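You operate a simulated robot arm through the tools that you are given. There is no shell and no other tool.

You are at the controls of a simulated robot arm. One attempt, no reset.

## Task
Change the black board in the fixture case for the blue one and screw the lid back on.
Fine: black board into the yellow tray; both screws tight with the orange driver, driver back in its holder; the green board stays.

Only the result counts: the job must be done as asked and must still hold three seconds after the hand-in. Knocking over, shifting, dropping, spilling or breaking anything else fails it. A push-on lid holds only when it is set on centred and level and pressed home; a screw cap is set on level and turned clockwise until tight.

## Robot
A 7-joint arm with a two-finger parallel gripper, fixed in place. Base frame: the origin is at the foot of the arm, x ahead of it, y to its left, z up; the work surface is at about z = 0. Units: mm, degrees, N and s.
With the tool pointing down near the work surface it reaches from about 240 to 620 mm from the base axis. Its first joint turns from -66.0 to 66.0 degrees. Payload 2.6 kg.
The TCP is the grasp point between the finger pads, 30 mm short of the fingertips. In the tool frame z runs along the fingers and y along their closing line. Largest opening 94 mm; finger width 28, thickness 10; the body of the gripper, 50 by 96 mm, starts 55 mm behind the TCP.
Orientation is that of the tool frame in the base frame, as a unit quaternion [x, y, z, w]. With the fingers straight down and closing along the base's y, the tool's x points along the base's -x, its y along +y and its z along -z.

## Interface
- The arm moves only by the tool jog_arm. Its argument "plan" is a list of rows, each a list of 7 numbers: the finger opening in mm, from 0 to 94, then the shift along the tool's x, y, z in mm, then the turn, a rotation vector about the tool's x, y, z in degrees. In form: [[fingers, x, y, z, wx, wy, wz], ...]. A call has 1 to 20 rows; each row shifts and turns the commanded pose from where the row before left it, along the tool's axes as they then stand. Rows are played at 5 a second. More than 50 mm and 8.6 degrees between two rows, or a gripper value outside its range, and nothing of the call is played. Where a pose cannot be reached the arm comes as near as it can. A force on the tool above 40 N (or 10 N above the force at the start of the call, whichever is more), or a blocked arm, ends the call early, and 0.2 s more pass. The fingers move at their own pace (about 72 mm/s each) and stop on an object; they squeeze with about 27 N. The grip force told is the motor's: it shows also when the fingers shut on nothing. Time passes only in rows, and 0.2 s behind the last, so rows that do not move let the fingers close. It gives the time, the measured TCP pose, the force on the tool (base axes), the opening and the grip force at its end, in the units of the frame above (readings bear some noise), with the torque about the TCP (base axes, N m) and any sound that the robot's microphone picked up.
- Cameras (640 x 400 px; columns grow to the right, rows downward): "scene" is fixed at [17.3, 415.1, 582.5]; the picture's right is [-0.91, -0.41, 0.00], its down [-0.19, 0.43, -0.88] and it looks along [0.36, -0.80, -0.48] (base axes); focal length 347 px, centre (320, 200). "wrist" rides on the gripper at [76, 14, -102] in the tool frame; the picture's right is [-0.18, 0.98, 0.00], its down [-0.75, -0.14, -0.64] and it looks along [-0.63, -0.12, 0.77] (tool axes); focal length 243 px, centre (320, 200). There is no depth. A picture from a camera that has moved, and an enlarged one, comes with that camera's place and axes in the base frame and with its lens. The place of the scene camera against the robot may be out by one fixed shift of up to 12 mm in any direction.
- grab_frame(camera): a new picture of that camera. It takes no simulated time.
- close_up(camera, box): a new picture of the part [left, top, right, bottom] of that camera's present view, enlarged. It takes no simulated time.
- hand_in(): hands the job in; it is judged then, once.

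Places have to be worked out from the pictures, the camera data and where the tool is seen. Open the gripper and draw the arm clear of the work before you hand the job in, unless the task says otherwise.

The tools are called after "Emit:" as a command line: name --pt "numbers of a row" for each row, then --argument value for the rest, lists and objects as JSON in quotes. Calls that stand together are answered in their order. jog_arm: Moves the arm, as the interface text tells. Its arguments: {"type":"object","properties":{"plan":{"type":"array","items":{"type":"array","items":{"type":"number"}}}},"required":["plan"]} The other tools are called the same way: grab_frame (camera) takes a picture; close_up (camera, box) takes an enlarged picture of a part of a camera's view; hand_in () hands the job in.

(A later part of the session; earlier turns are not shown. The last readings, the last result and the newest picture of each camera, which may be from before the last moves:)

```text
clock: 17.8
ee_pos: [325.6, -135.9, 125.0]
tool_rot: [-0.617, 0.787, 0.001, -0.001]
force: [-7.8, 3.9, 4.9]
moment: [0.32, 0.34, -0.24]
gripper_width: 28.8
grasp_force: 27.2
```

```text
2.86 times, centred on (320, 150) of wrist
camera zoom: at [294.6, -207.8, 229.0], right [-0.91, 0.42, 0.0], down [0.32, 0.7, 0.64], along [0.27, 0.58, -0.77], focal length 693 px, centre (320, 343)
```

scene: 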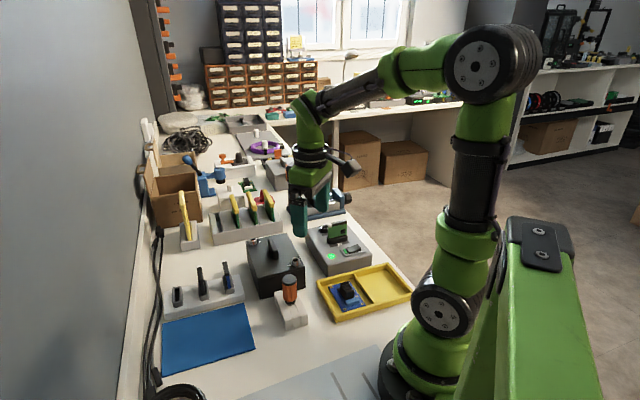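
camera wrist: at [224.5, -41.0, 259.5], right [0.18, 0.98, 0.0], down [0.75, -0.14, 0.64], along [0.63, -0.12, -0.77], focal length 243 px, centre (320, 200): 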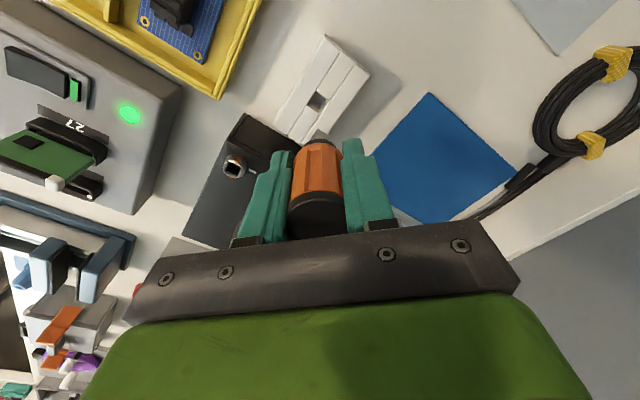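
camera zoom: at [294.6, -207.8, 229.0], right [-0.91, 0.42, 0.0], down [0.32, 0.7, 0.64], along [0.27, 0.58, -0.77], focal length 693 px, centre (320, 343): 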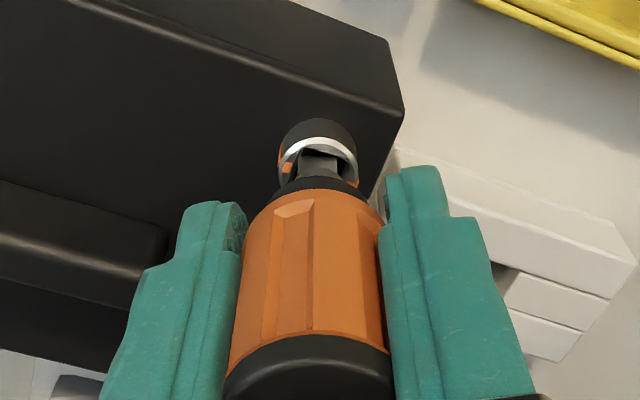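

The handle slips each time it passes a facet edge: the opening read 29.7 and then 28.8. Axial sliding was also eating up the friction. I'll lift the bit out, wind the tool back 103° so the bit lines up with the socket again with the handle facets flat on the pads, then retry with good centring and no axial load.

Emit:
jog_arm --pt "10 0 0 -3 0 0 4" --pt "10 0 0 -8 0 0 0" --pt "10 0 0 -6 0 0 0" --pt "10 0 0 0 0 0 8.2" --pt "10 0 0 0 0 0 8.2" --pt "10 0 0 0 0 0 8.2" --pt "10 0 0 0 0 0 8.2" --pt "10 0 0 0 0 0 8.2" --pt "10 0 0 0 0 0 8.2" --pt "10 0 0 0 0 0 8.2" --pt "10 0 0 0 0 0 8.2" --pt "10 0 0 0 0 0 8.2" --pt "10 0 0 0 0 0 8.2" --pt "10 0 0 0 0 0 8.2" --pt "10 0 0 0 0 0 8.2" --pt "10 0 0 0 0 0 0"

Emit:
grab_frame --camera "wrist"

Emit:
close_up --camera "wrist" --box '[260, 80, 380, 160]'

Emit:
close_up --camera "scene" --box '[280, 240, 330, 280]'

```text
clock: 21.2
ee_pos: [326.1, -137.8, 144.4]
tool_rot: [0.229, 0.973, -0.001, 0.0]
force: [0.6, -0.7, -0.1]
moment: [0.01, -0.03, -0.01]
gripper_width: 28.6
grasp_force: 27.5
```

```text
taken
camera wrist: at [265.0, -90.5, 246.7], right [0.6, 0.8, 0.0], down [0.61, -0.46, 0.64], along [0.51, -0.39, -0.77], focal length 243 px, centre (320, 200)
```

wrist: 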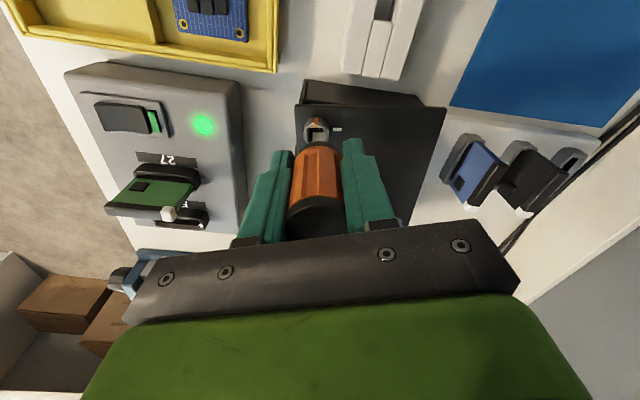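

```text
5.00 times, centred on (320, 120) of wrist
camera zoom: at [265.0, -90.5, 246.7], right [0.6, 0.8, 0.0], down [0.61, -0.46, 0.64], along [0.51, -0.39, -0.77], focal length 1213 px, centre (320, 600)
```

zoom: 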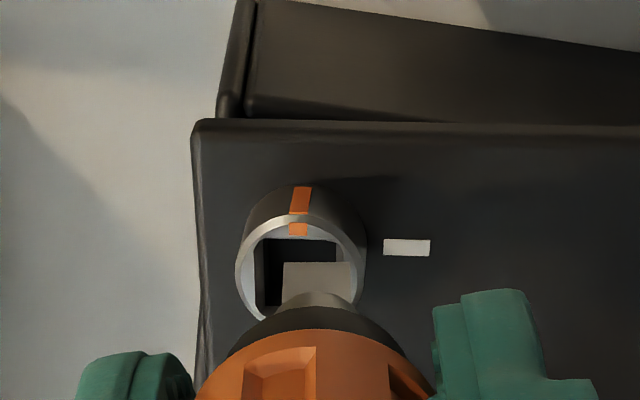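

```text
10.00 times, centred on (305, 260) of scene
camera zoom: at [17.3, 415.1, 582.5], right [-0.91, -0.41, 0.0], down [-0.19, 0.43, -0.88], along [0.36, -0.8, -0.48], focal length 3469 px, centre (470, -400)
```

zoom: 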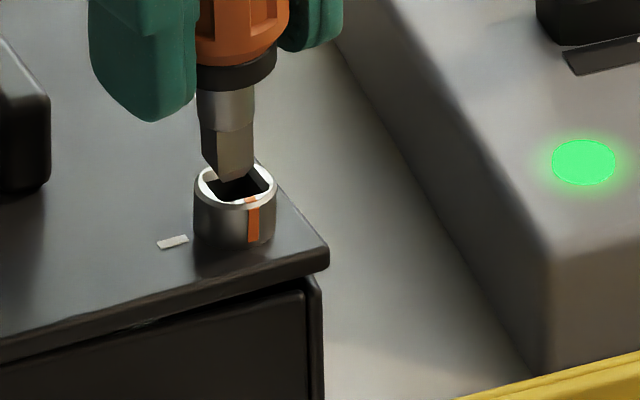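

In the scene view the lid's near corner now looks raised and turned relative to the body. I need a proper look before doing anything else.

Emit:
close_up --camera "scene" --box '[240, 210, 340, 290]'

Emit:
close_up --camera "scene" --box '[240, 230, 320, 330]'

Emit:
close_up --camera "wrist" --box '[280, 60, 480, 240]'

```text
5.00 times, centred on (290, 250) of scene
camera zoom: at [17.3, 415.1, 582.5], right [-0.91, -0.41, 0.0], down [-0.19, 0.43, -0.88], along [0.36, -0.8, -0.48], focal length 1734 px, centre (470, -50)
```

zoom: 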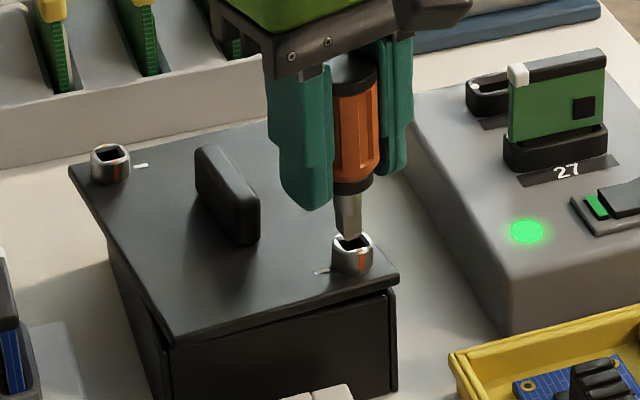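

```text
4.00 times, centred on (280, 280) of scene
camera zoom: at [17.3, 415.1, 582.5], right [-0.91, -0.41, 0.0], down [-0.19, 0.43, -0.88], along [0.36, -0.8, -0.48], focal length 1388 px, centre (480, -120)
```

zoom: 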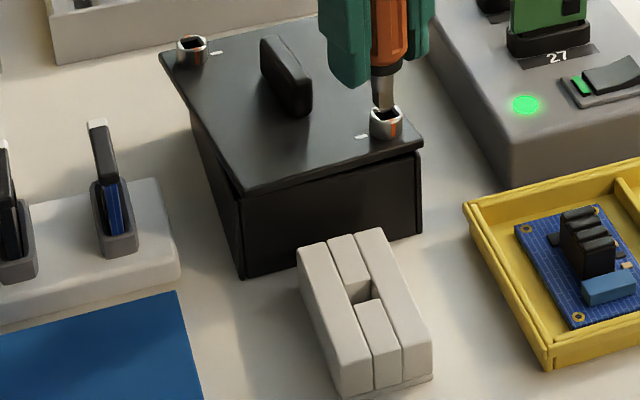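

```text
2.22 times, centred on (380, 150) of wrist
camera zoom: at [265.0, -90.5, 246.7], right [0.6, 0.8, 0.0], down [0.61, -0.46, 0.64], along [0.51, -0.39, -0.77], focal length 539 px, centre (187, 311)
```

zoom: 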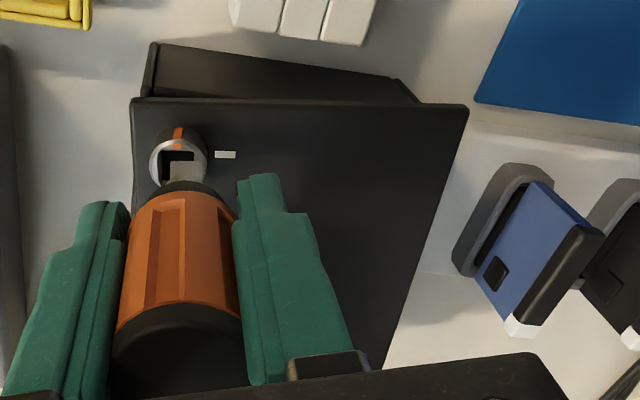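

The lid has swung about 6° around screw 1 while screw 2 didn't hold it. So the screws were already loose and my counter-clockwise turning only hit their stops; the marks presumably line up with the ticks when tight. The lid rests askew on the body but is stable. I take the driver back to its holder: up, yaw so the bit sits at 45°, then over the hole.

Emit:
jog_arm --pt "10 0 0 -12 0 0 0" --pt "10 0 0 -12 0 0 6" --pt "10 21.9 18 0 0 0 0" --pt "10 21.9 18 0 0 0 0" --pt "10 21.9 18 0 0 0 0" --pt "10 0 0 30 0 0 0" --pt "10 0 0 24 0 0 0" --pt "10 0 0 0 0 0 0"

Emit:
close_up --camera "wrist" --box '[260, 60, 380, 160]'

Emit:
close_up --camera "scene" --box '[260, 260, 330, 330]'

Emit:
close_up --camera "scene" --box '[240, 210, 340, 290]'

```text
clock: 23.0
ee_pos: [298.8, -56.7, 114.1]
tool_rot: [0.278, 0.96, 0.0, 0.0]
force: [-0.2, 0.7, -0.6]
moment: [0.05, 0.0, 0.03]
gripper_width: 28.5
grasp_force: 27.1
```

```text
4.00 times, centred on (320, 110) of wrist
camera zoom: at [243.2, -3.2, 217.1], right [0.68, 0.73, 0.0], down [0.56, -0.52, 0.64], along [0.47, -0.44, -0.77], focal length 970 px, centre (320, 560)
```

zoom: 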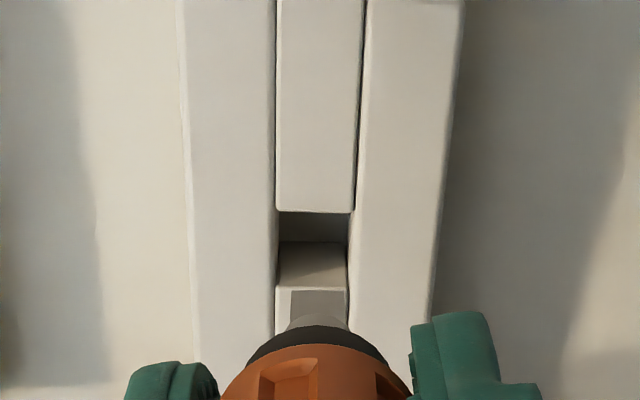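

```text
5.71 times, centred on (295, 295) of scene
camera zoom: at [17.3, 415.1, 582.5], right [-0.91, -0.41, 0.0], down [-0.19, 0.43, -0.88], along [0.36, -0.8, -0.48], focal length 1982 px, centre (463, -343)
```

zoom: 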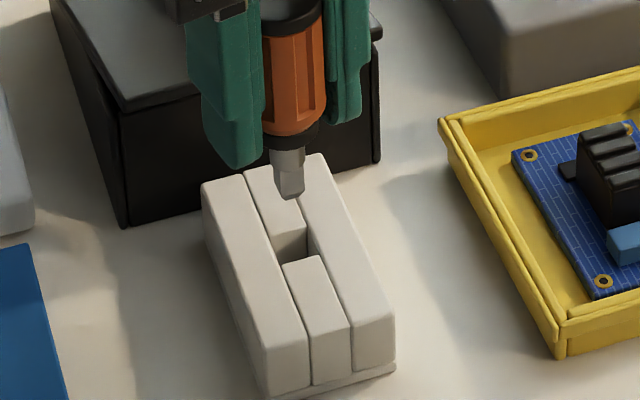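

```text
5.00 times, centred on (290, 250) of scene
camera zoom: at [17.3, 415.1, 582.5], right [-0.91, -0.41, 0.0], down [-0.19, 0.43, -0.88], along [0.36, -0.8, -0.48], focal length 1734 px, centre (470, -50)
```

zoom: 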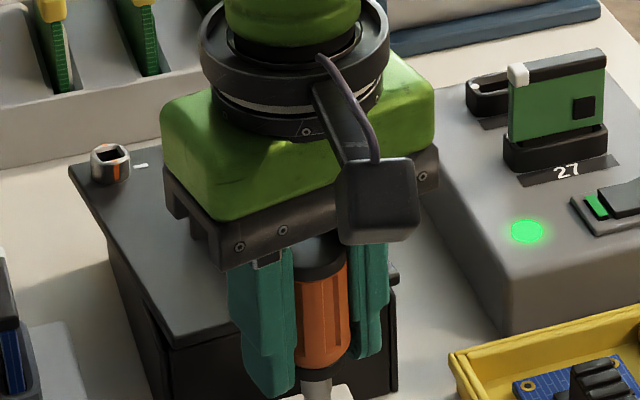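

The bit is over the hole and aligned, needing only about half a millimetre of correction. I lower in stages, watching the force.

Emit:
jog_arm --pt "10 -0.7 -0.5 14 0 0 0" --pt "10 0 0 12 0 0 0" --pt "10 0 0 6 0 0 0" --pt "10 0 0 4 0 0 0" --pt "10 0 0 0 0 0 0"

Emit:
close_up --camera "wrist" --box '[260, 60, 380, 160]'

Emit:
close_up --camera "scene" --box '[260, 260, 330, 330]'

```text
clock: 24.2
ee_pos: [298.9, -57.2, 78.2]
tool_rot: [0.279, 0.96, 0.0, 0.0]
force: [-0.1, -0.4, -1.2]
moment: [-0.02, -0.01, -0.04]
gripper_width: 28.6
grasp_force: 27.2
```

```text
4.00 times, centred on (320, 110) of wrist
camera zoom: at [244.0, -4.4, 181.0], right [0.68, 0.73, 0.0], down [0.56, -0.52, 0.64], along [0.47, -0.44, -0.77], focal length 970 px, centre (320, 560)
```

zoom: 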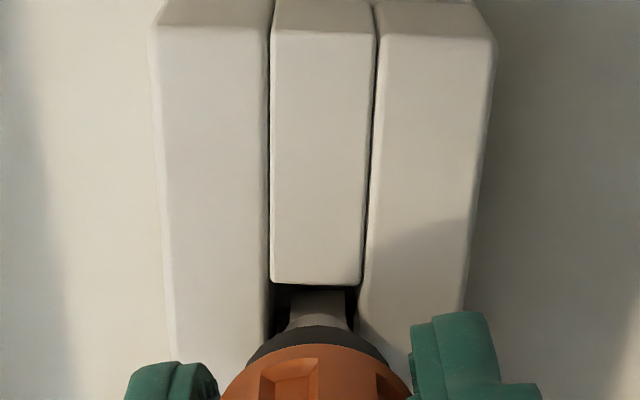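

```text
5.71 times, centred on (295, 295) of scene
camera zoom: at [17.3, 415.1, 582.5], right [-0.91, -0.41, 0.0], down [-0.19, 0.43, -0.88], along [0.36, -0.8, -0.48], focal length 1982 px, centre (463, -343)
```

zoom: 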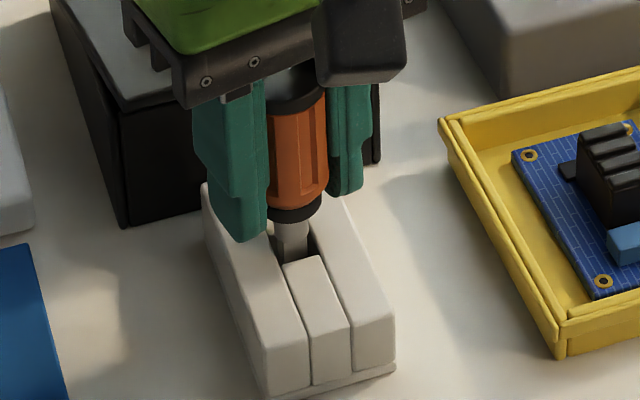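

The bit is inside the hole with no force. I continue down until it seats.

Emit:
jog_arm --pt "10 0 0 5 0 0 0" --pt "10 0 0 4 0 0 0" --pt "10 0 0 2 0 0 0" --pt "10 0 0 1.5 0 0 0" --pt "10 0 0 0 0 0 0"

Emit:
close_up --camera "scene" --box '[260, 260, 330, 330]'

```text
clock: 25.4
ee_pos: [298.8, -57.2, 65.7]
tool_rot: [0.279, 0.96, -0.001, 0.0]
force: [0.2, 0.1, -0.7]
moment: [0.02, 0.01, 0.01]
gripper_width: 28.7
grasp_force: 26.9
```

```text
5.71 times, centred on (295, 295) of scene
camera zoom: at [17.3, 415.1, 582.5], right [-0.91, -0.41, 0.0], down [-0.19, 0.43, -0.88], along [0.36, -0.8, -0.48], focal length 1982 px, centre (463, -343)
```

zoom: 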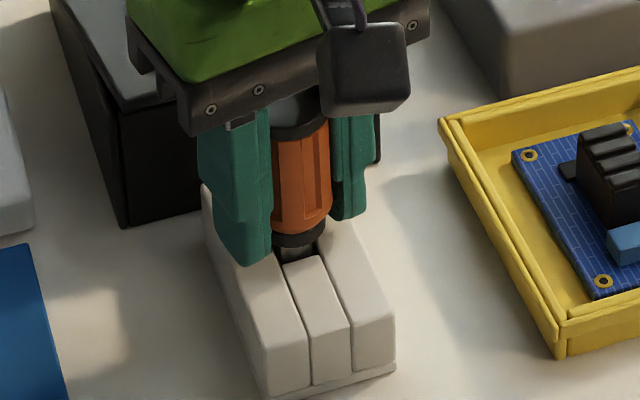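

Emit:
jog_arm --pt "10 0 0 1.5 0 0 0" --pt "10 0 0 1 0 0 0" --pt "10 0 0 0.7 0 0 0" --pt "10 0 0 0 0 0 0"

Emit:
close_up --camera "scene" --box '[260, 260, 330, 330]'

```text
clock: 26.4
ee_pos: [299.6, -57.0, 61.7]
tool_rot: [0.278, 0.96, 0.001, -0.001]
force: [-4.5, 0.3, 17.4]
moment: [0.04, 0.29, 0.05]
gripper_width: 28.4
grasp_force: 26.9
```

```text
5.71 times, centred on (295, 295) of scene
camera zoom: at [17.2, 415.1, 582.5], right [-0.91, -0.41, 0.0], down [-0.19, 0.43, -0.88], along [0.36, -0.8, -0.48], focal length 1982 px, centre (463, -343)
```

zoom: 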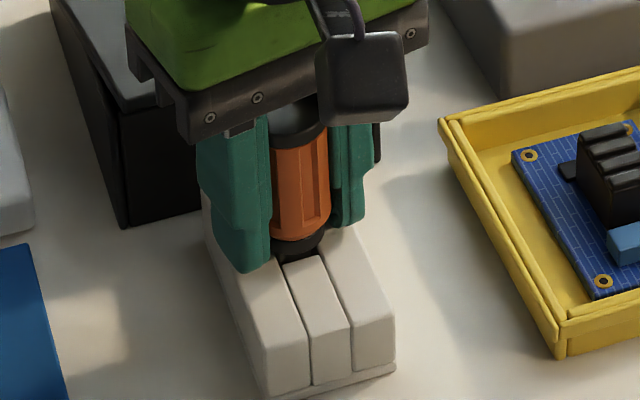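

It has seated at 17 N. I relieve the pressure, open the fingers and rise clear.

Emit:
jog_arm --pt "10 0 0 -0.8 0 0 0" --pt "50 0 0 0 0 0 0" --pt "50 0 0 0 0 0 0" --pt "50 0 0 -25 0 0 0" --pt "50 0 0 -40 0 0 0" --pt "50 0 0 -40 0 0 0" --pt "50 0 0 0 0 0 0"

Emit:
grab_frame --camera "wrist"

Emit:
close_up --camera "scene" --box '[240, 210, 340, 290]'

Emit:
close_up --camera "scene" --box '[230, 200, 350, 340]'

```text
clock: 28.0
ee_pos: [299.9, -57.6, 167.3]
tool_rot: [0.279, 0.96, -0.001, 0.001]
force: [-0.2, -0.2, -1.3]
moment: [-0.05, -0.02, -0.04]
gripper_width: 50.1
grasp_force: 0.0
```

```text
taken
camera wrist: at [244.2, -4.9, 270.2], right [0.68, 0.73, 0.0], down [0.56, -0.52, 0.64], along [0.47, -0.44, -0.77], focal length 243 px, centre (320, 200)
```

wrist: 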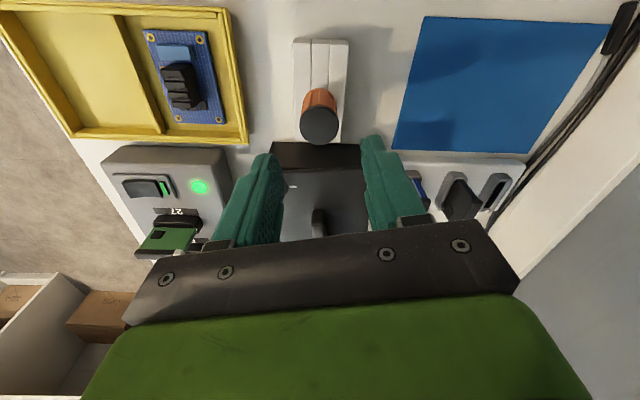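

```text
5.00 times, centred on (290, 250) of scene
camera zoom: at [17.3, 415.1, 582.5], right [-0.91, -0.41, 0.0], down [-0.19, 0.43, -0.88], along [0.36, -0.8, -0.48], focal length 1734 px, centre (470, -50)
```

zoom: 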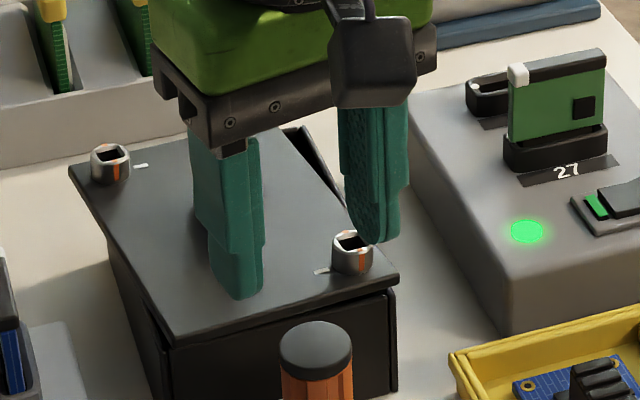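

```text
2.86 times, centred on (290, 270) of scene
camera zoom: at [17.3, 415.1, 582.5], right [-0.91, -0.41, 0.0], down [-0.19, 0.43, -0.88], along [0.36, -0.8, -0.48], focal length 991 px, centre (406, 0)
```

zoom: 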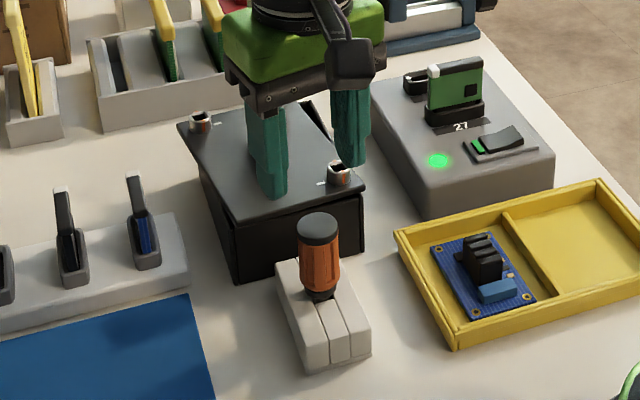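

The driver stands in its holder again. I rise a bit and open wide for a full view of the askew lid.

Emit:
jog_arm --pt "94 0 0 -30 0 0 0" --pt "94 -10 -9 -30 0 0 0" --pt "94 0 0 -20 0 0 0" --pt "94 0 0 0 0 0 0"

Emit:
grab_frame --camera "wrist"

Emit:
close_up --camera "wrist" --box '[240, 120, 400, 240]'

Emit:
close_up --camera "scene" --box '[240, 210, 340, 290]'

```text
clock: 29.0
ee_pos: [302.2, -69.1, 248.3]
tool_rot: [0.279, 0.96, 0.0, 0.0]
force: [-0.2, 0.5, -0.6]
moment: [-0.01, 0.01, -0.03]
gripper_width: 93.7
grasp_force: 0.1
```

```text
taken
camera wrist: at [246.8, -16.4, 351.2], right [0.68, 0.73, 0.0], down [0.56, -0.52, 0.64], along [0.47, -0.44, -0.77], focal length 243 px, centre (320, 200)
```

wrist: 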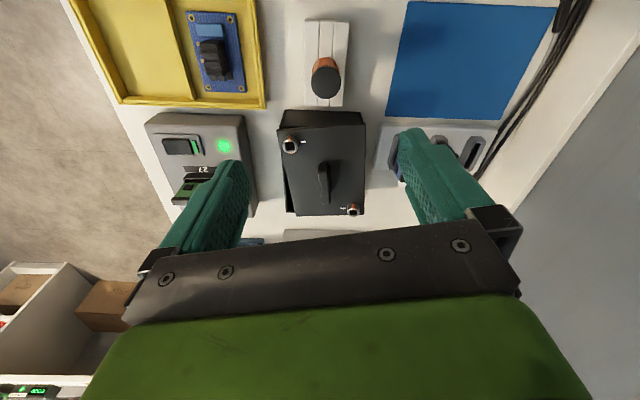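

```text
3.33 times, centred on (320, 180) of wrist
camera zoom: at [246.8, -16.4, 351.2], right [0.68, 0.73, 0.0], down [0.56, -0.52, 0.64], along [0.47, -0.44, -0.77], focal length 809 px, centre (320, 267)
```

zoom: 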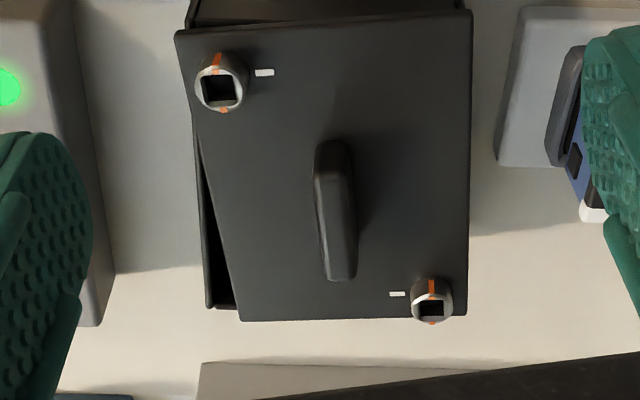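

```text
5.00 times, centred on (290, 250) of scene
camera zoom: at [17.3, 415.1, 582.5], right [-0.91, -0.41, 0.0], down [-0.19, 0.43, -0.88], along [0.36, -0.8, -0.48], focal length 1734 px, centre (470, -50)
```

zoom: 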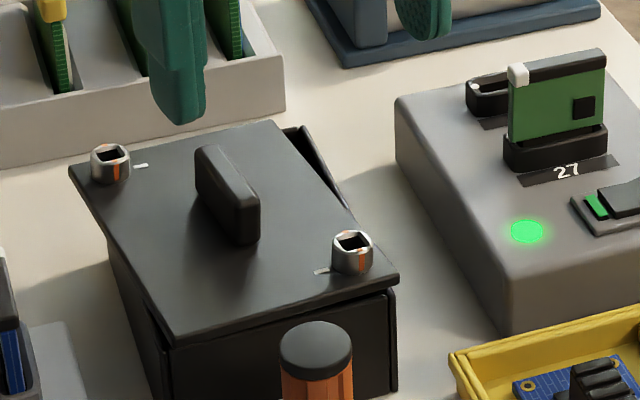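

The lid is rotated about 7° with its centre at about (394,-142.5) and its handle along about -38°. Screw 2's mark is also perpendicular to its tick, i.e. loose. I'll yaw to -38°, move above the handle and check before gripping; the lid will then go onto the blue mat, centred around (417,72).

Emit:
jog_arm --pt "94 0 0 0 0 0 5.6" --pt "94 -29.4 -0.45 21 0 0 0" --pt "94 -29.4 -0.45 21 0 0 0" --pt "94 -29.4 -0.45 21 0 0 0" --pt "60 -29.4 -0.45 21 0 0 0" --pt "60 0 0 0 0 0 0" --pt "60 0 0 0 0 0 0"

Emit:
close_up --camera "wrist" --box '[230, 90, 410, 220]'

Emit:
close_up --camera "scene" --box '[230, 190, 340, 290]'

```text
clock: 30.6
ee_pos: [396.8, -142.8, 163.9]
tool_rot: [0.326, 0.946, -0.001, -0.001]
force: [0.4, -0.1, 0.3]
moment: [0.01, 0.01, 0.0]
gripper_width: 60.3
grasp_force: 0.1
```

```text
3.08 times, centred on (320, 155) of wrist
camera zoom: at [347.1, -84.9, 266.1], right [0.75, 0.66, 0.0], down [0.51, -0.58, 0.64], along [0.42, -0.48, -0.77], focal length 746 px, centre (320, 338)
```

zoom: 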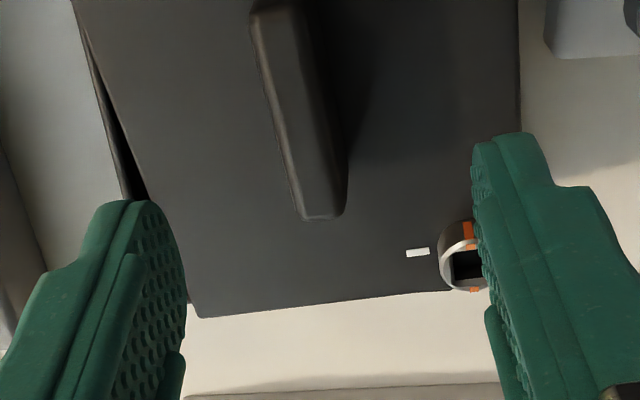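

```text
4.00 times, centred on (285, 240) of scene
camera zoom: at [17.3, 415.1, 582.5], right [-0.91, -0.41, 0.0], down [-0.19, 0.43, -0.88], along [0.36, -0.8, -0.48], focal length 1388 px, centre (460, 40)
```

zoom: 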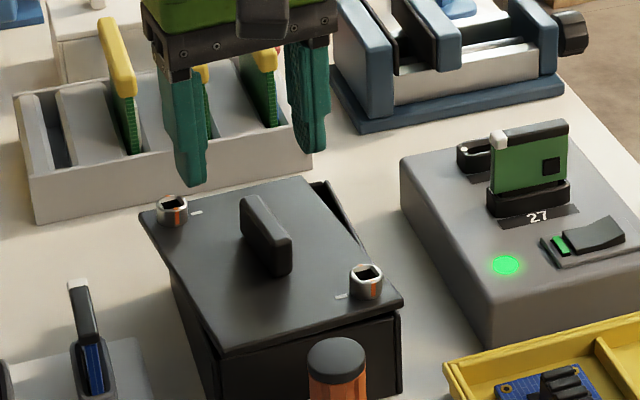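

The handle centre is at about (393.5,-142.8) with azimuth about -39°. I make a small correction and descend to just above the lid around the handle.

Emit:
jog_arm --pt "60 2.5 -2.5 0 0 0 1.3" --pt "60 0 0 25 0 0 0" --pt "60 0 0 25 0 0 0" --pt "60 0 0 0 0 0 0"

Emit:
grab_frame --camera "wrist"

Emit:
close_up --camera "scene" --box '[240, 210, 340, 290]'

```text
clock: 31.6
ee_pos: [391.6, -144.6, 114.5]
tool_rot: [0.336, 0.942, 0.0, 0.0]
force: [0.1, 0.3, 0.4]
moment: [0.01, -0.01, 0.03]
gripper_width: 59.9
grasp_force: 0.1
```

```text
taken
camera wrist: at [343.1, -84.6, 217.9], right [0.76, 0.64, 0.0], down [0.49, -0.59, 0.64], along [0.41, -0.49, -0.77], focal length 243 px, centre (320, 200)
```

wrist: 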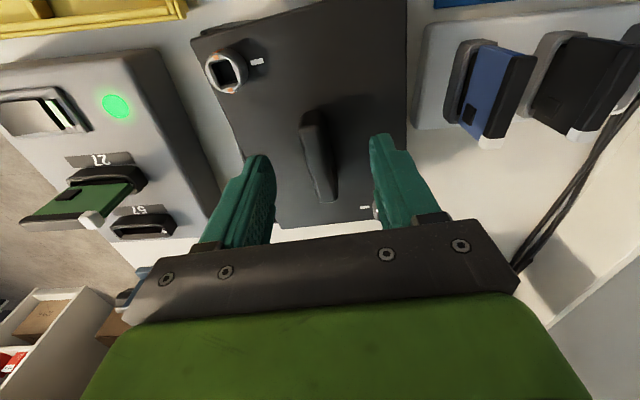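

```text
5.00 times, centred on (290, 250) of scene
camera zoom: at [17.3, 415.1, 582.5], right [-0.91, -0.41, 0.0], down [-0.19, 0.43, -0.88], along [0.36, -0.8, -0.48], focal length 1734 px, centre (470, -50)
```

zoom: 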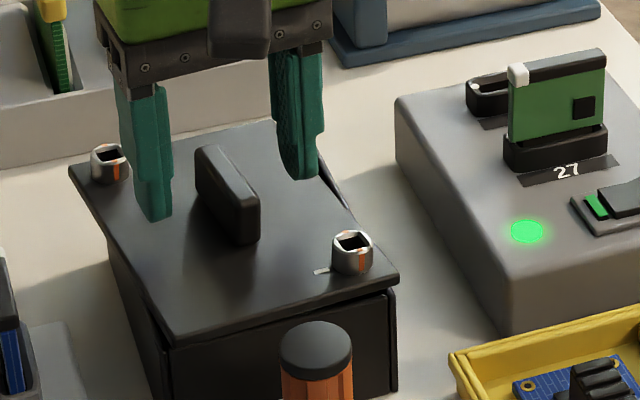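

Fingers straddle the handle centrally. I lower 6 mm more and close on it.

Emit:
jog_arm --pt "60 0 0 3 0 0 0" --pt "60 0 0 3 0 0 0" --pt "30 0 0 0 0 0 0" --pt "5 0 0 0 0 0 0" --pt "5 0 0 0 0 0 0" --pt "5 0 0 0 0 0 0"

Emit:
close_up --camera "scene" --box '[240, 210, 340, 290]'

Emit:
close_up --camera "wrist" --box '[240, 80, 400, 220]'

```text
clock: 33.0
ee_pos: [391.6, -145.4, 109.1]
tool_rot: [0.335, 0.942, 0.001, 0.001]
force: [0.4, 1.2, 5.6]
moment: [-0.01, -0.54, 0.09]
gripper_width: 13.2
grasp_force: 27.1
```

```text
5.00 times, centred on (290, 250) of scene
camera zoom: at [17.2, 415.1, 582.5], right [-0.91, -0.41, 0.0], down [-0.19, 0.43, -0.88], along [0.36, -0.8, -0.48], focal length 1734 px, centre (470, -50)
```

zoom: 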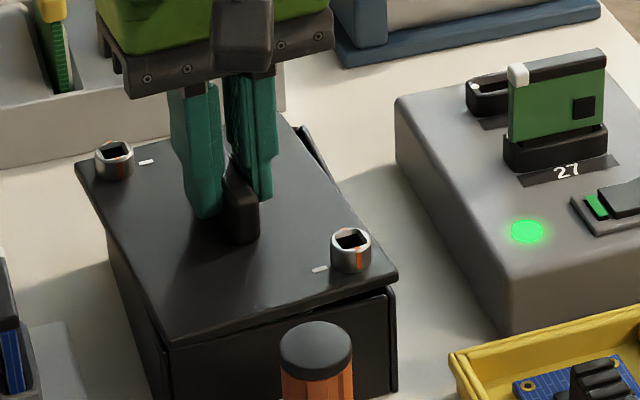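

```text
2.86 times, centred on (320, 150) of wrist
camera zoom: at [342.8, -85.0, 211.9], right [0.76, 0.64, 0.0], down [0.49, -0.59, 0.64], along [0.42, -0.49, -0.77], focal length 693 px, centre (320, 343)
```

zoom: 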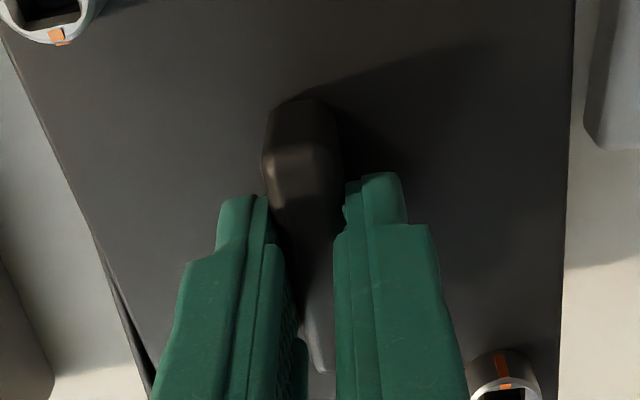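

Gripped the 13 mm handle. I lift slowly and look.

Emit:
jog_arm --pt "5 0 0 -3 0 0 0" --pt "5 0 0 -5 0 0 0" --pt "5 0 0 -6 0 0 0" --pt "5 0 0 -6 0 0 0" --pt "5 0 0 0 0 0 0"

Emit:
close_up --camera "scene" --box '[240, 210, 340, 290]'

```text
clock: 34.2
ee_pos: [390.6, -145.9, 128.3]
tool_rot: [0.336, 0.942, 0.0, 0.0]
force: [0.2, -0.2, -0.2]
moment: [-0.01, 0.01, 0.08]
gripper_width: 13.2
grasp_force: 27.2
```

```text
5.00 times, centred on (290, 250) of scene
camera zoom: at [17.3, 415.1, 582.5], right [-0.91, -0.41, 0.0], down [-0.19, 0.43, -0.88], along [0.36, -0.8, -0.48], focal length 1734 px, centre (470, -50)
```

zoom: 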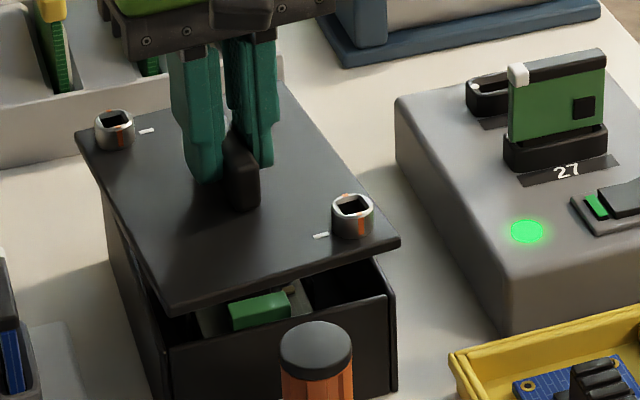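

The lid comes up freely and there is a green item inside the case. I lift well clear and carry the lid over to above the blue mat.

Emit:
jog_arm --pt "5 0 0 -15 0 0 0" --pt "5 0 0 -20 0 0 0" --pt "5 0 0 -20 0 0 0" --pt "5 0 0 -15 0 0 0" --pt "5 8 12.5 0 0 0 0" --pt "5 16 25 0 0 0 0" --pt "5 18 28 0 0 0 0" --pt "5 18 28 0 0 0 0" --pt "5 18 28 0 0 0 0" --pt "5 18 28 0 0 0 0" --pt "5 14 22 0 0 0 0" --pt "5 7.8 11.8 0 0 0 0" --pt "5 0 0 0 0 0 0"

Emit:
grab_frame --camera "scene"

Emit:
grab_frame --camera "wrist"

Emit:
close_up --camera "scene" --box '[240, 220, 320, 290]'

```text
clock: 37.0
ee_pos: [415.8, 73.0, 197.4]
tool_rot: [0.337, 0.942, 0.0, 0.0]
force: [0.2, -0.4, -0.2]
moment: [-0.01, -0.01, 0.01]
gripper_width: 13.5
grasp_force: 27.2
```

```text
taken
```

scene: 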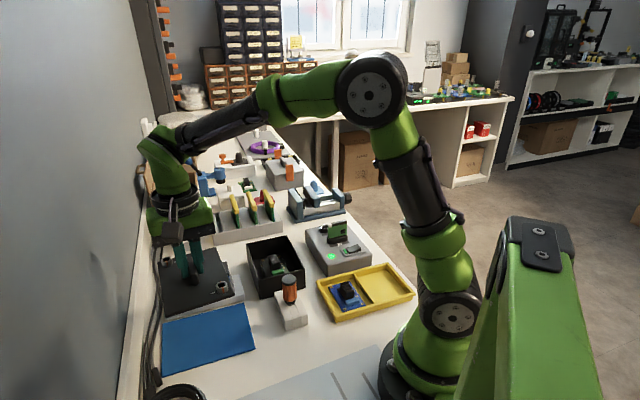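

```text
taken
camera wrist: at [367.8, 131.5, 301.2], right [0.76, 0.64, 0.0], down [0.49, -0.59, 0.64], along [0.41, -0.49, -0.77], focal length 243 px, centre (320, 200)
```

wrist: 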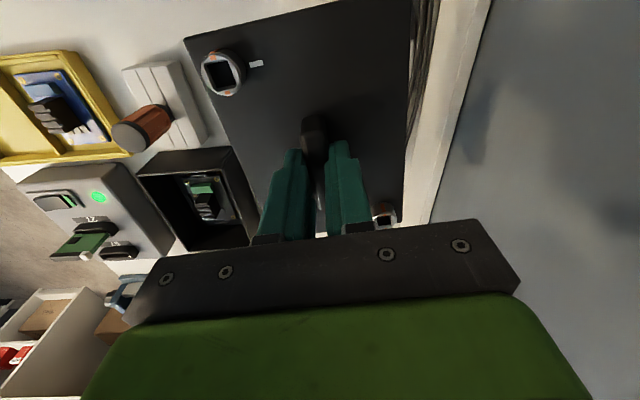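

```text
5.71 times, centred on (280, 255) of scene
camera zoom: at [17.3, 415.1, 582.5], right [-0.91, -0.41, 0.0], down [-0.19, 0.43, -0.88], along [0.36, -0.8, -0.48], focal length 1982 px, centre (549, -114)
```

zoom: 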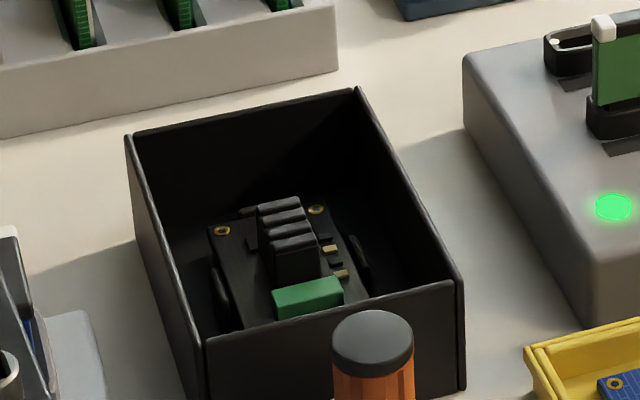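

The case actually holds a black PCB lying flat. Its blue twin is in the yellow tray's left bay, and the right bay is empty, so those are the boards to swap. First I rotate the lid 84° to lie along the blue mat, shift clear of the rack and lower it most of the way.

Emit:
jog_arm --pt "5 -5 -0.5 0 0 0 0" --pt "5 -5.5 -0.5 0 0 0 0" --pt "5 0 0 0 0 0 -8.4" --pt "5 0 0 0 0 0 -8.4" --pt "5 0 0 0 0 0 -8.4" --pt "5 0 0 0 0 0 -8.4" --pt "5 0 0 0 0 0 -8.4" --pt "5 0 0 0 0 0 -8.4" --pt "5 0 0 0 0 0 -8.4" --pt "5 0 0 0 0 0 -8.4" --pt "5 0 0 0 0 0 -8.4" --pt "5 0 0 0 0 0 -8.4" --pt "5 0 0 25 0 0 0" --pt "5 0 0 30 0 0 0" --pt "5 0 0 25 0 0 0" --pt "5 0 0 0 0 0 0"

Emit:
grab_frame --camera "scene"

Emit:
grab_frame --camera "wrist"

Emit:
close_up --camera "scene" --box '[140, 220, 300, 380]'

```text
clock: 40.4
ee_pos: [422.4, 65.5, 116.6]
tool_rot: [-0.38, 0.925, 0.001, 0.0]
force: [0.1, 0.5, -0.6]
moment: [0.0, 0.02, 0.0]
gripper_width: 13.1
grasp_force: 27.1
```

```text
taken
```

scene: 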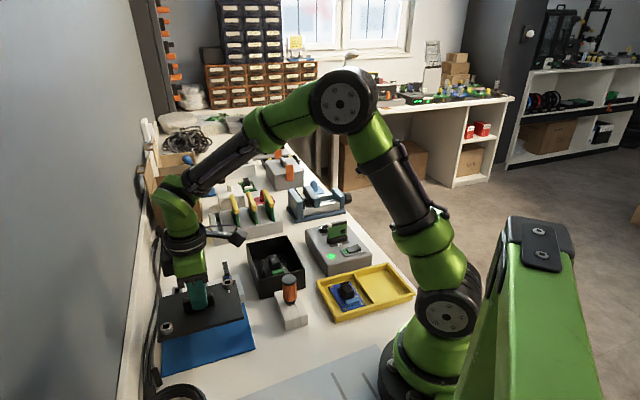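

```text
taken
camera wrist: at [360.1, 21.8, 220.1], right [-0.56, 0.83, 0.0], down [0.63, 0.43, 0.64], along [0.53, 0.36, -0.77], focal length 243 px, centre (320, 200)
```

wrist: 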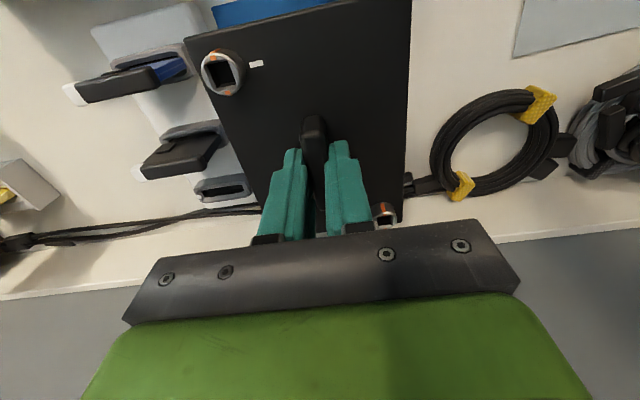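

```text
2.50 times, centred on (220, 300) of scene
camera zoom: at [17.3, 415.1, 582.5], right [-0.91, -0.41, 0.0], down [-0.19, 0.43, -0.88], along [0.36, -0.8, -0.48], focal length 867 px, centre (570, -50)
```

zoom: 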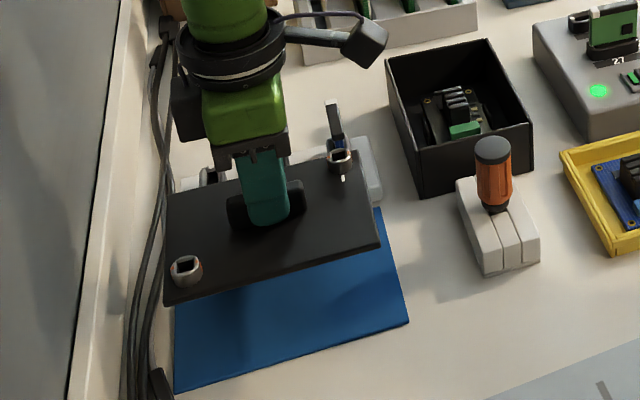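

The lid is over the mat with clearance to the rack (about 20 mm) and the cable (over 30 mm). I lower it and feel for the touchdown.

Emit:
jog_arm --pt "5 0 0 20 0 0 0" --pt "5 0 0 20 0 0 0" --pt "5 0 0 10 0 0 0" --pt "5 0 0 4 0 0 0" --pt "5 0 0 3 0 0 0" --pt "5 0 0 0 0 0 0"

Emit:
close_up --camera "scene" --box '[140, 220, 300, 380]'

```text
clock: 41.8
ee_pos: [423.7, 64.6, 62.2]
tool_rot: [-0.38, 0.925, -0.001, 0.0]
force: [0.2, -0.4, -0.1]
moment: [-0.03, 0.02, 0.01]
gripper_width: 13.2
grasp_force: 27.3
```

```text
2.50 times, centred on (220, 300) of scene
camera zoom: at [17.3, 415.1, 582.5], right [-0.91, -0.41, 0.0], down [-0.19, 0.43, -0.88], along [0.36, -0.8, -0.48], focal length 867 px, centre (570, -50)
```

zoom: 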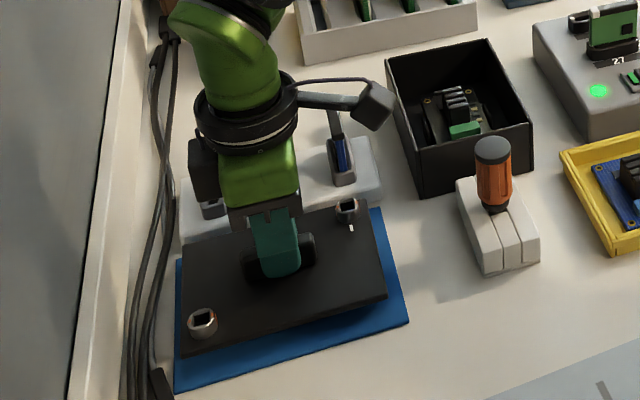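

Emit:
jog_arm --pt "5 0 0 4 0 0 0" --pt "5 0 0 3 0 0 0" --pt "5 0 0 3 0 0 0" --pt "5 0 0 2 0 0 0" --pt "5 0 0 0 0 0 0"

Emit:
close_up --camera "scene" --box '[140, 260, 260, 360]'

```text
clock: 43.0
ee_pos: [423.6, 66.5, 50.0]
tool_rot: [-0.381, 0.925, 0.0, 0.002]
force: [-0.4, 2.3, 22.0]
moment: [0.08, 0.04, -0.01]
gripper_width: 13.4
grasp_force: 26.9
```

```text
4.00 times, centred on (200, 310) of scene
camera zoom: at [17.2, 415.1, 582.5], right [-0.91, -0.41, 0.0], down [-0.19, 0.43, -0.88], along [0.36, -0.8, -0.48], focal length 1388 px, centre (800, -240)
```

zoom: 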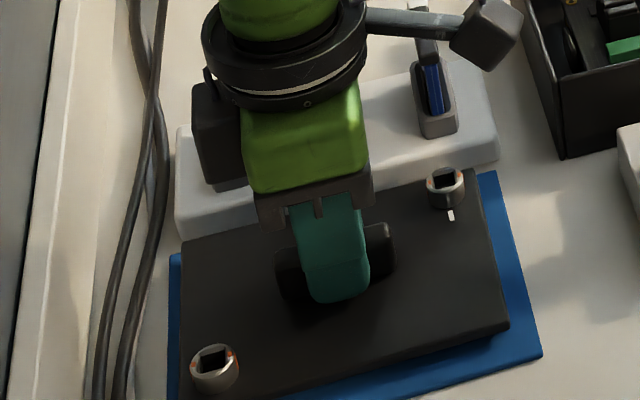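

Touchdown at 22 N. I relax slightly, release the handle and rise.

Emit:
jog_arm --pt "5 0 0 -0.8 0 0 0" --pt "40 0 0 0 0 0 0" --pt "40 0 0 0 0 0 0" --pt "40 0 0 -20 0 0 0" --pt "40 0 0 -40 0 0 0" --pt "40 0 0 -45 0 0 0" --pt "40 0 0 -45 0 0 0" --pt "40 0 0 0 0 0 0"

Emit:
grab_frame --camera "scene"

Emit:
grab_frame --camera "wrist"

Emit:
close_up --camera "scene" --box '[140, 220, 300, 380]'

```text
clock: 44.8
ee_pos: [422.1, 65.5, 200.8]
tool_rot: [-0.381, 0.925, 0.0, 0.0]
force: [-0.2, 0.1, -0.5]
moment: [0.01, 0.0, 0.0]
gripper_width: 40.2
grasp_force: 0.1
```

```text
taken
```

scene: 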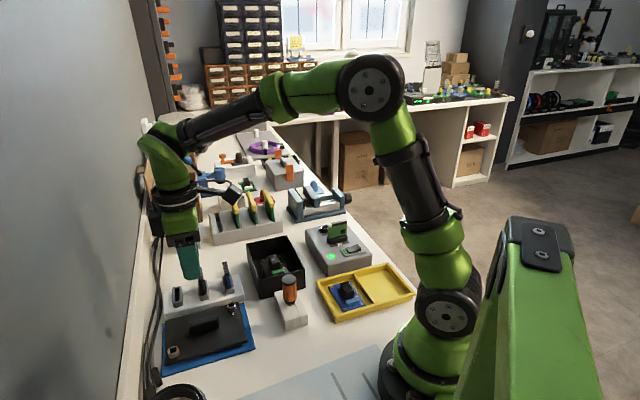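

```text
taken
camera wrist: at [359.2, 22.4, 304.6], right [-0.56, 0.83, 0.0], down [0.63, 0.43, 0.64], along [0.53, 0.36, -0.77], focal length 243 px, centre (320, 200)
```

wrist: 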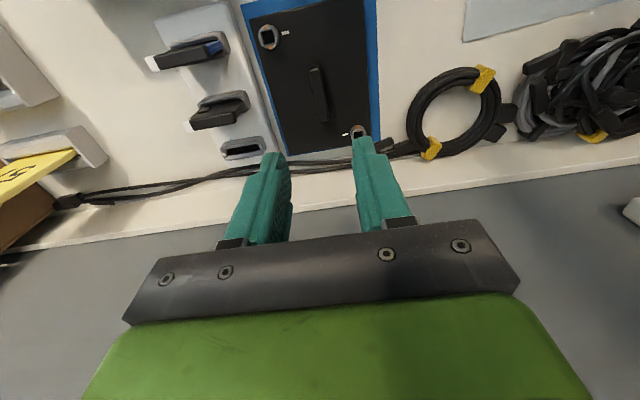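

```text
2.50 times, centred on (220, 300) of scene
camera zoom: at [17.3, 415.1, 582.5], right [-0.91, -0.41, 0.0], down [-0.19, 0.43, -0.88], along [0.36, -0.8, -0.48], focal length 867 px, centre (570, -50)
```

zoom: 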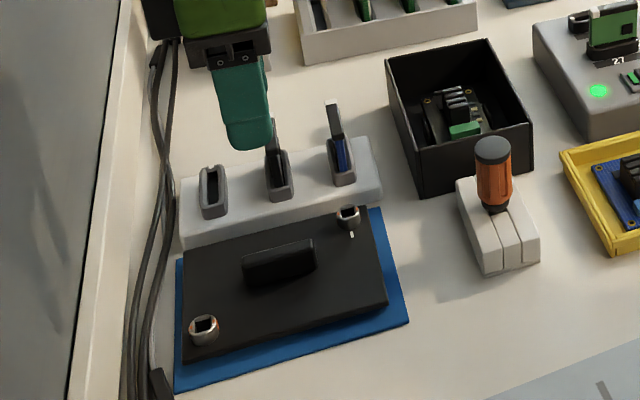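

The lid lies flat on the mat. Now I go back and look down into the open case.

Emit:
jog_arm --pt "60 35.6 -1 -6 0 0 0" --pt "60 35.6 -1 -6 0 0 0" --pt "60 35.6 -1 -6 0 0 0" --pt "60 35.6 -1 -6 0 0 0" --pt "60 35.6 -1 -6 0 0 0" --pt "60 0 0 0 0 0 8" --pt "60 0 0 0 0 0 8" --pt "60 0 0 0 0 0 8" --pt "60 0 0 0 0 0 8" --pt "60 0 0 0 0 0 8" --pt "60 0 0 0 0 0 8" --pt "60 0 0 0 0 0 8" --pt "60 0 0 0 0 0 8" --pt "60 0 0 0 0 0 8" --pt "60 0 0 0 0 0 8" --pt "60 0 0 0 0 0 0"

Emit:
grab_frame --camera "wrist"

Emit:
close_up --camera "wrist" --box '[250, 100, 400, 220]'

Emit:
close_up --camera "scene" --box '[310, 250, 420, 330]'

Emit:
close_up --camera "scene" --box '[240, 220, 320, 290]'

```text
clock: 48.2
ee_pos: [300.1, -64.3, 229.0]
tool_rot: [0.304, 0.953, 0.0, 0.0]
force: [0.5, -0.2, -0.6]
moment: [-0.03, 0.04, 0.0]
gripper_width: 60.0
grasp_force: 0.0
```

```text
taken
camera wrist: at [247.6, -8.6, 332.9], right [0.72, 0.69, 0.0], down [0.53, -0.55, 0.64], along [0.45, -0.46, -0.77], focal length 243 px, centre (320, 200)
```

wrist: 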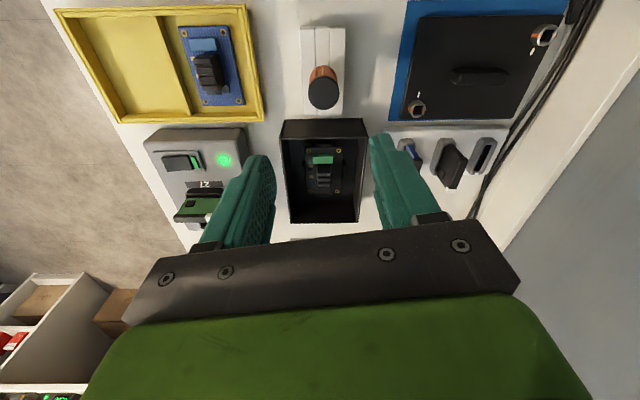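

```text
3.33 times, centred on (325, 160) of wrist
camera zoom: at [247.6, -8.6, 332.9], right [0.72, 0.69, 0.0], down [0.53, -0.55, 0.64], along [0.45, -0.46, -0.77], focal length 809 px, centre (303, 333)
```

zoom: 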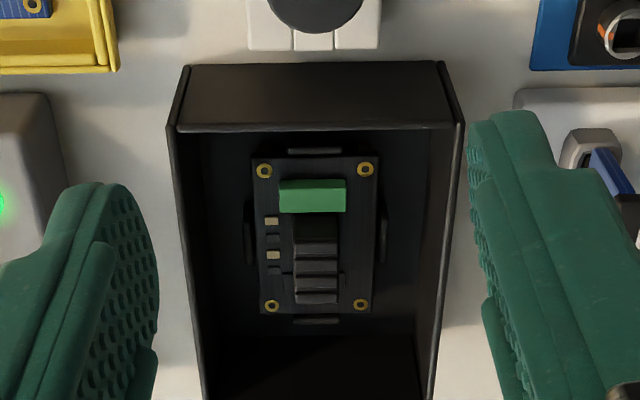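

```text
5.00 times, centred on (365, 290) of scene
camera zoom: at [17.3, 415.1, 582.5], right [-0.91, -0.41, 0.0], down [-0.19, 0.43, -0.88], along [0.36, -0.8, -0.48], focal length 1734 px, centre (95, -250)
```

zoom: 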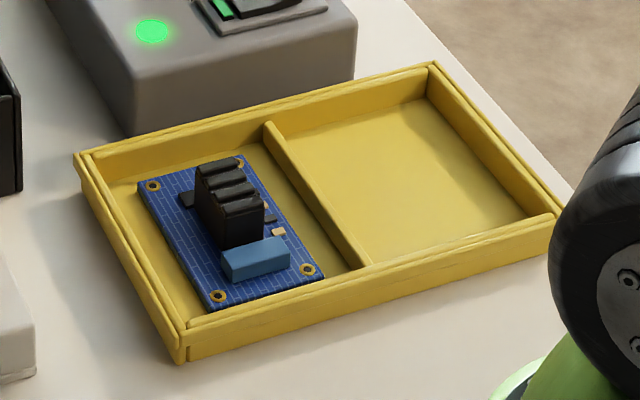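

```text
5.71 times, centred on (280, 255) of scene
camera zoom: at [17.3, 415.1, 582.5], right [-0.91, -0.41, 0.0], down [-0.19, 0.43, -0.88], along [0.36, -0.8, -0.48], focal length 1982 px, centre (549, -114)
```

zoom: 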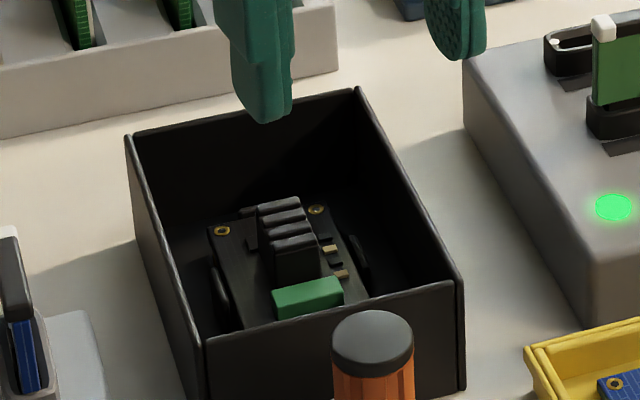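

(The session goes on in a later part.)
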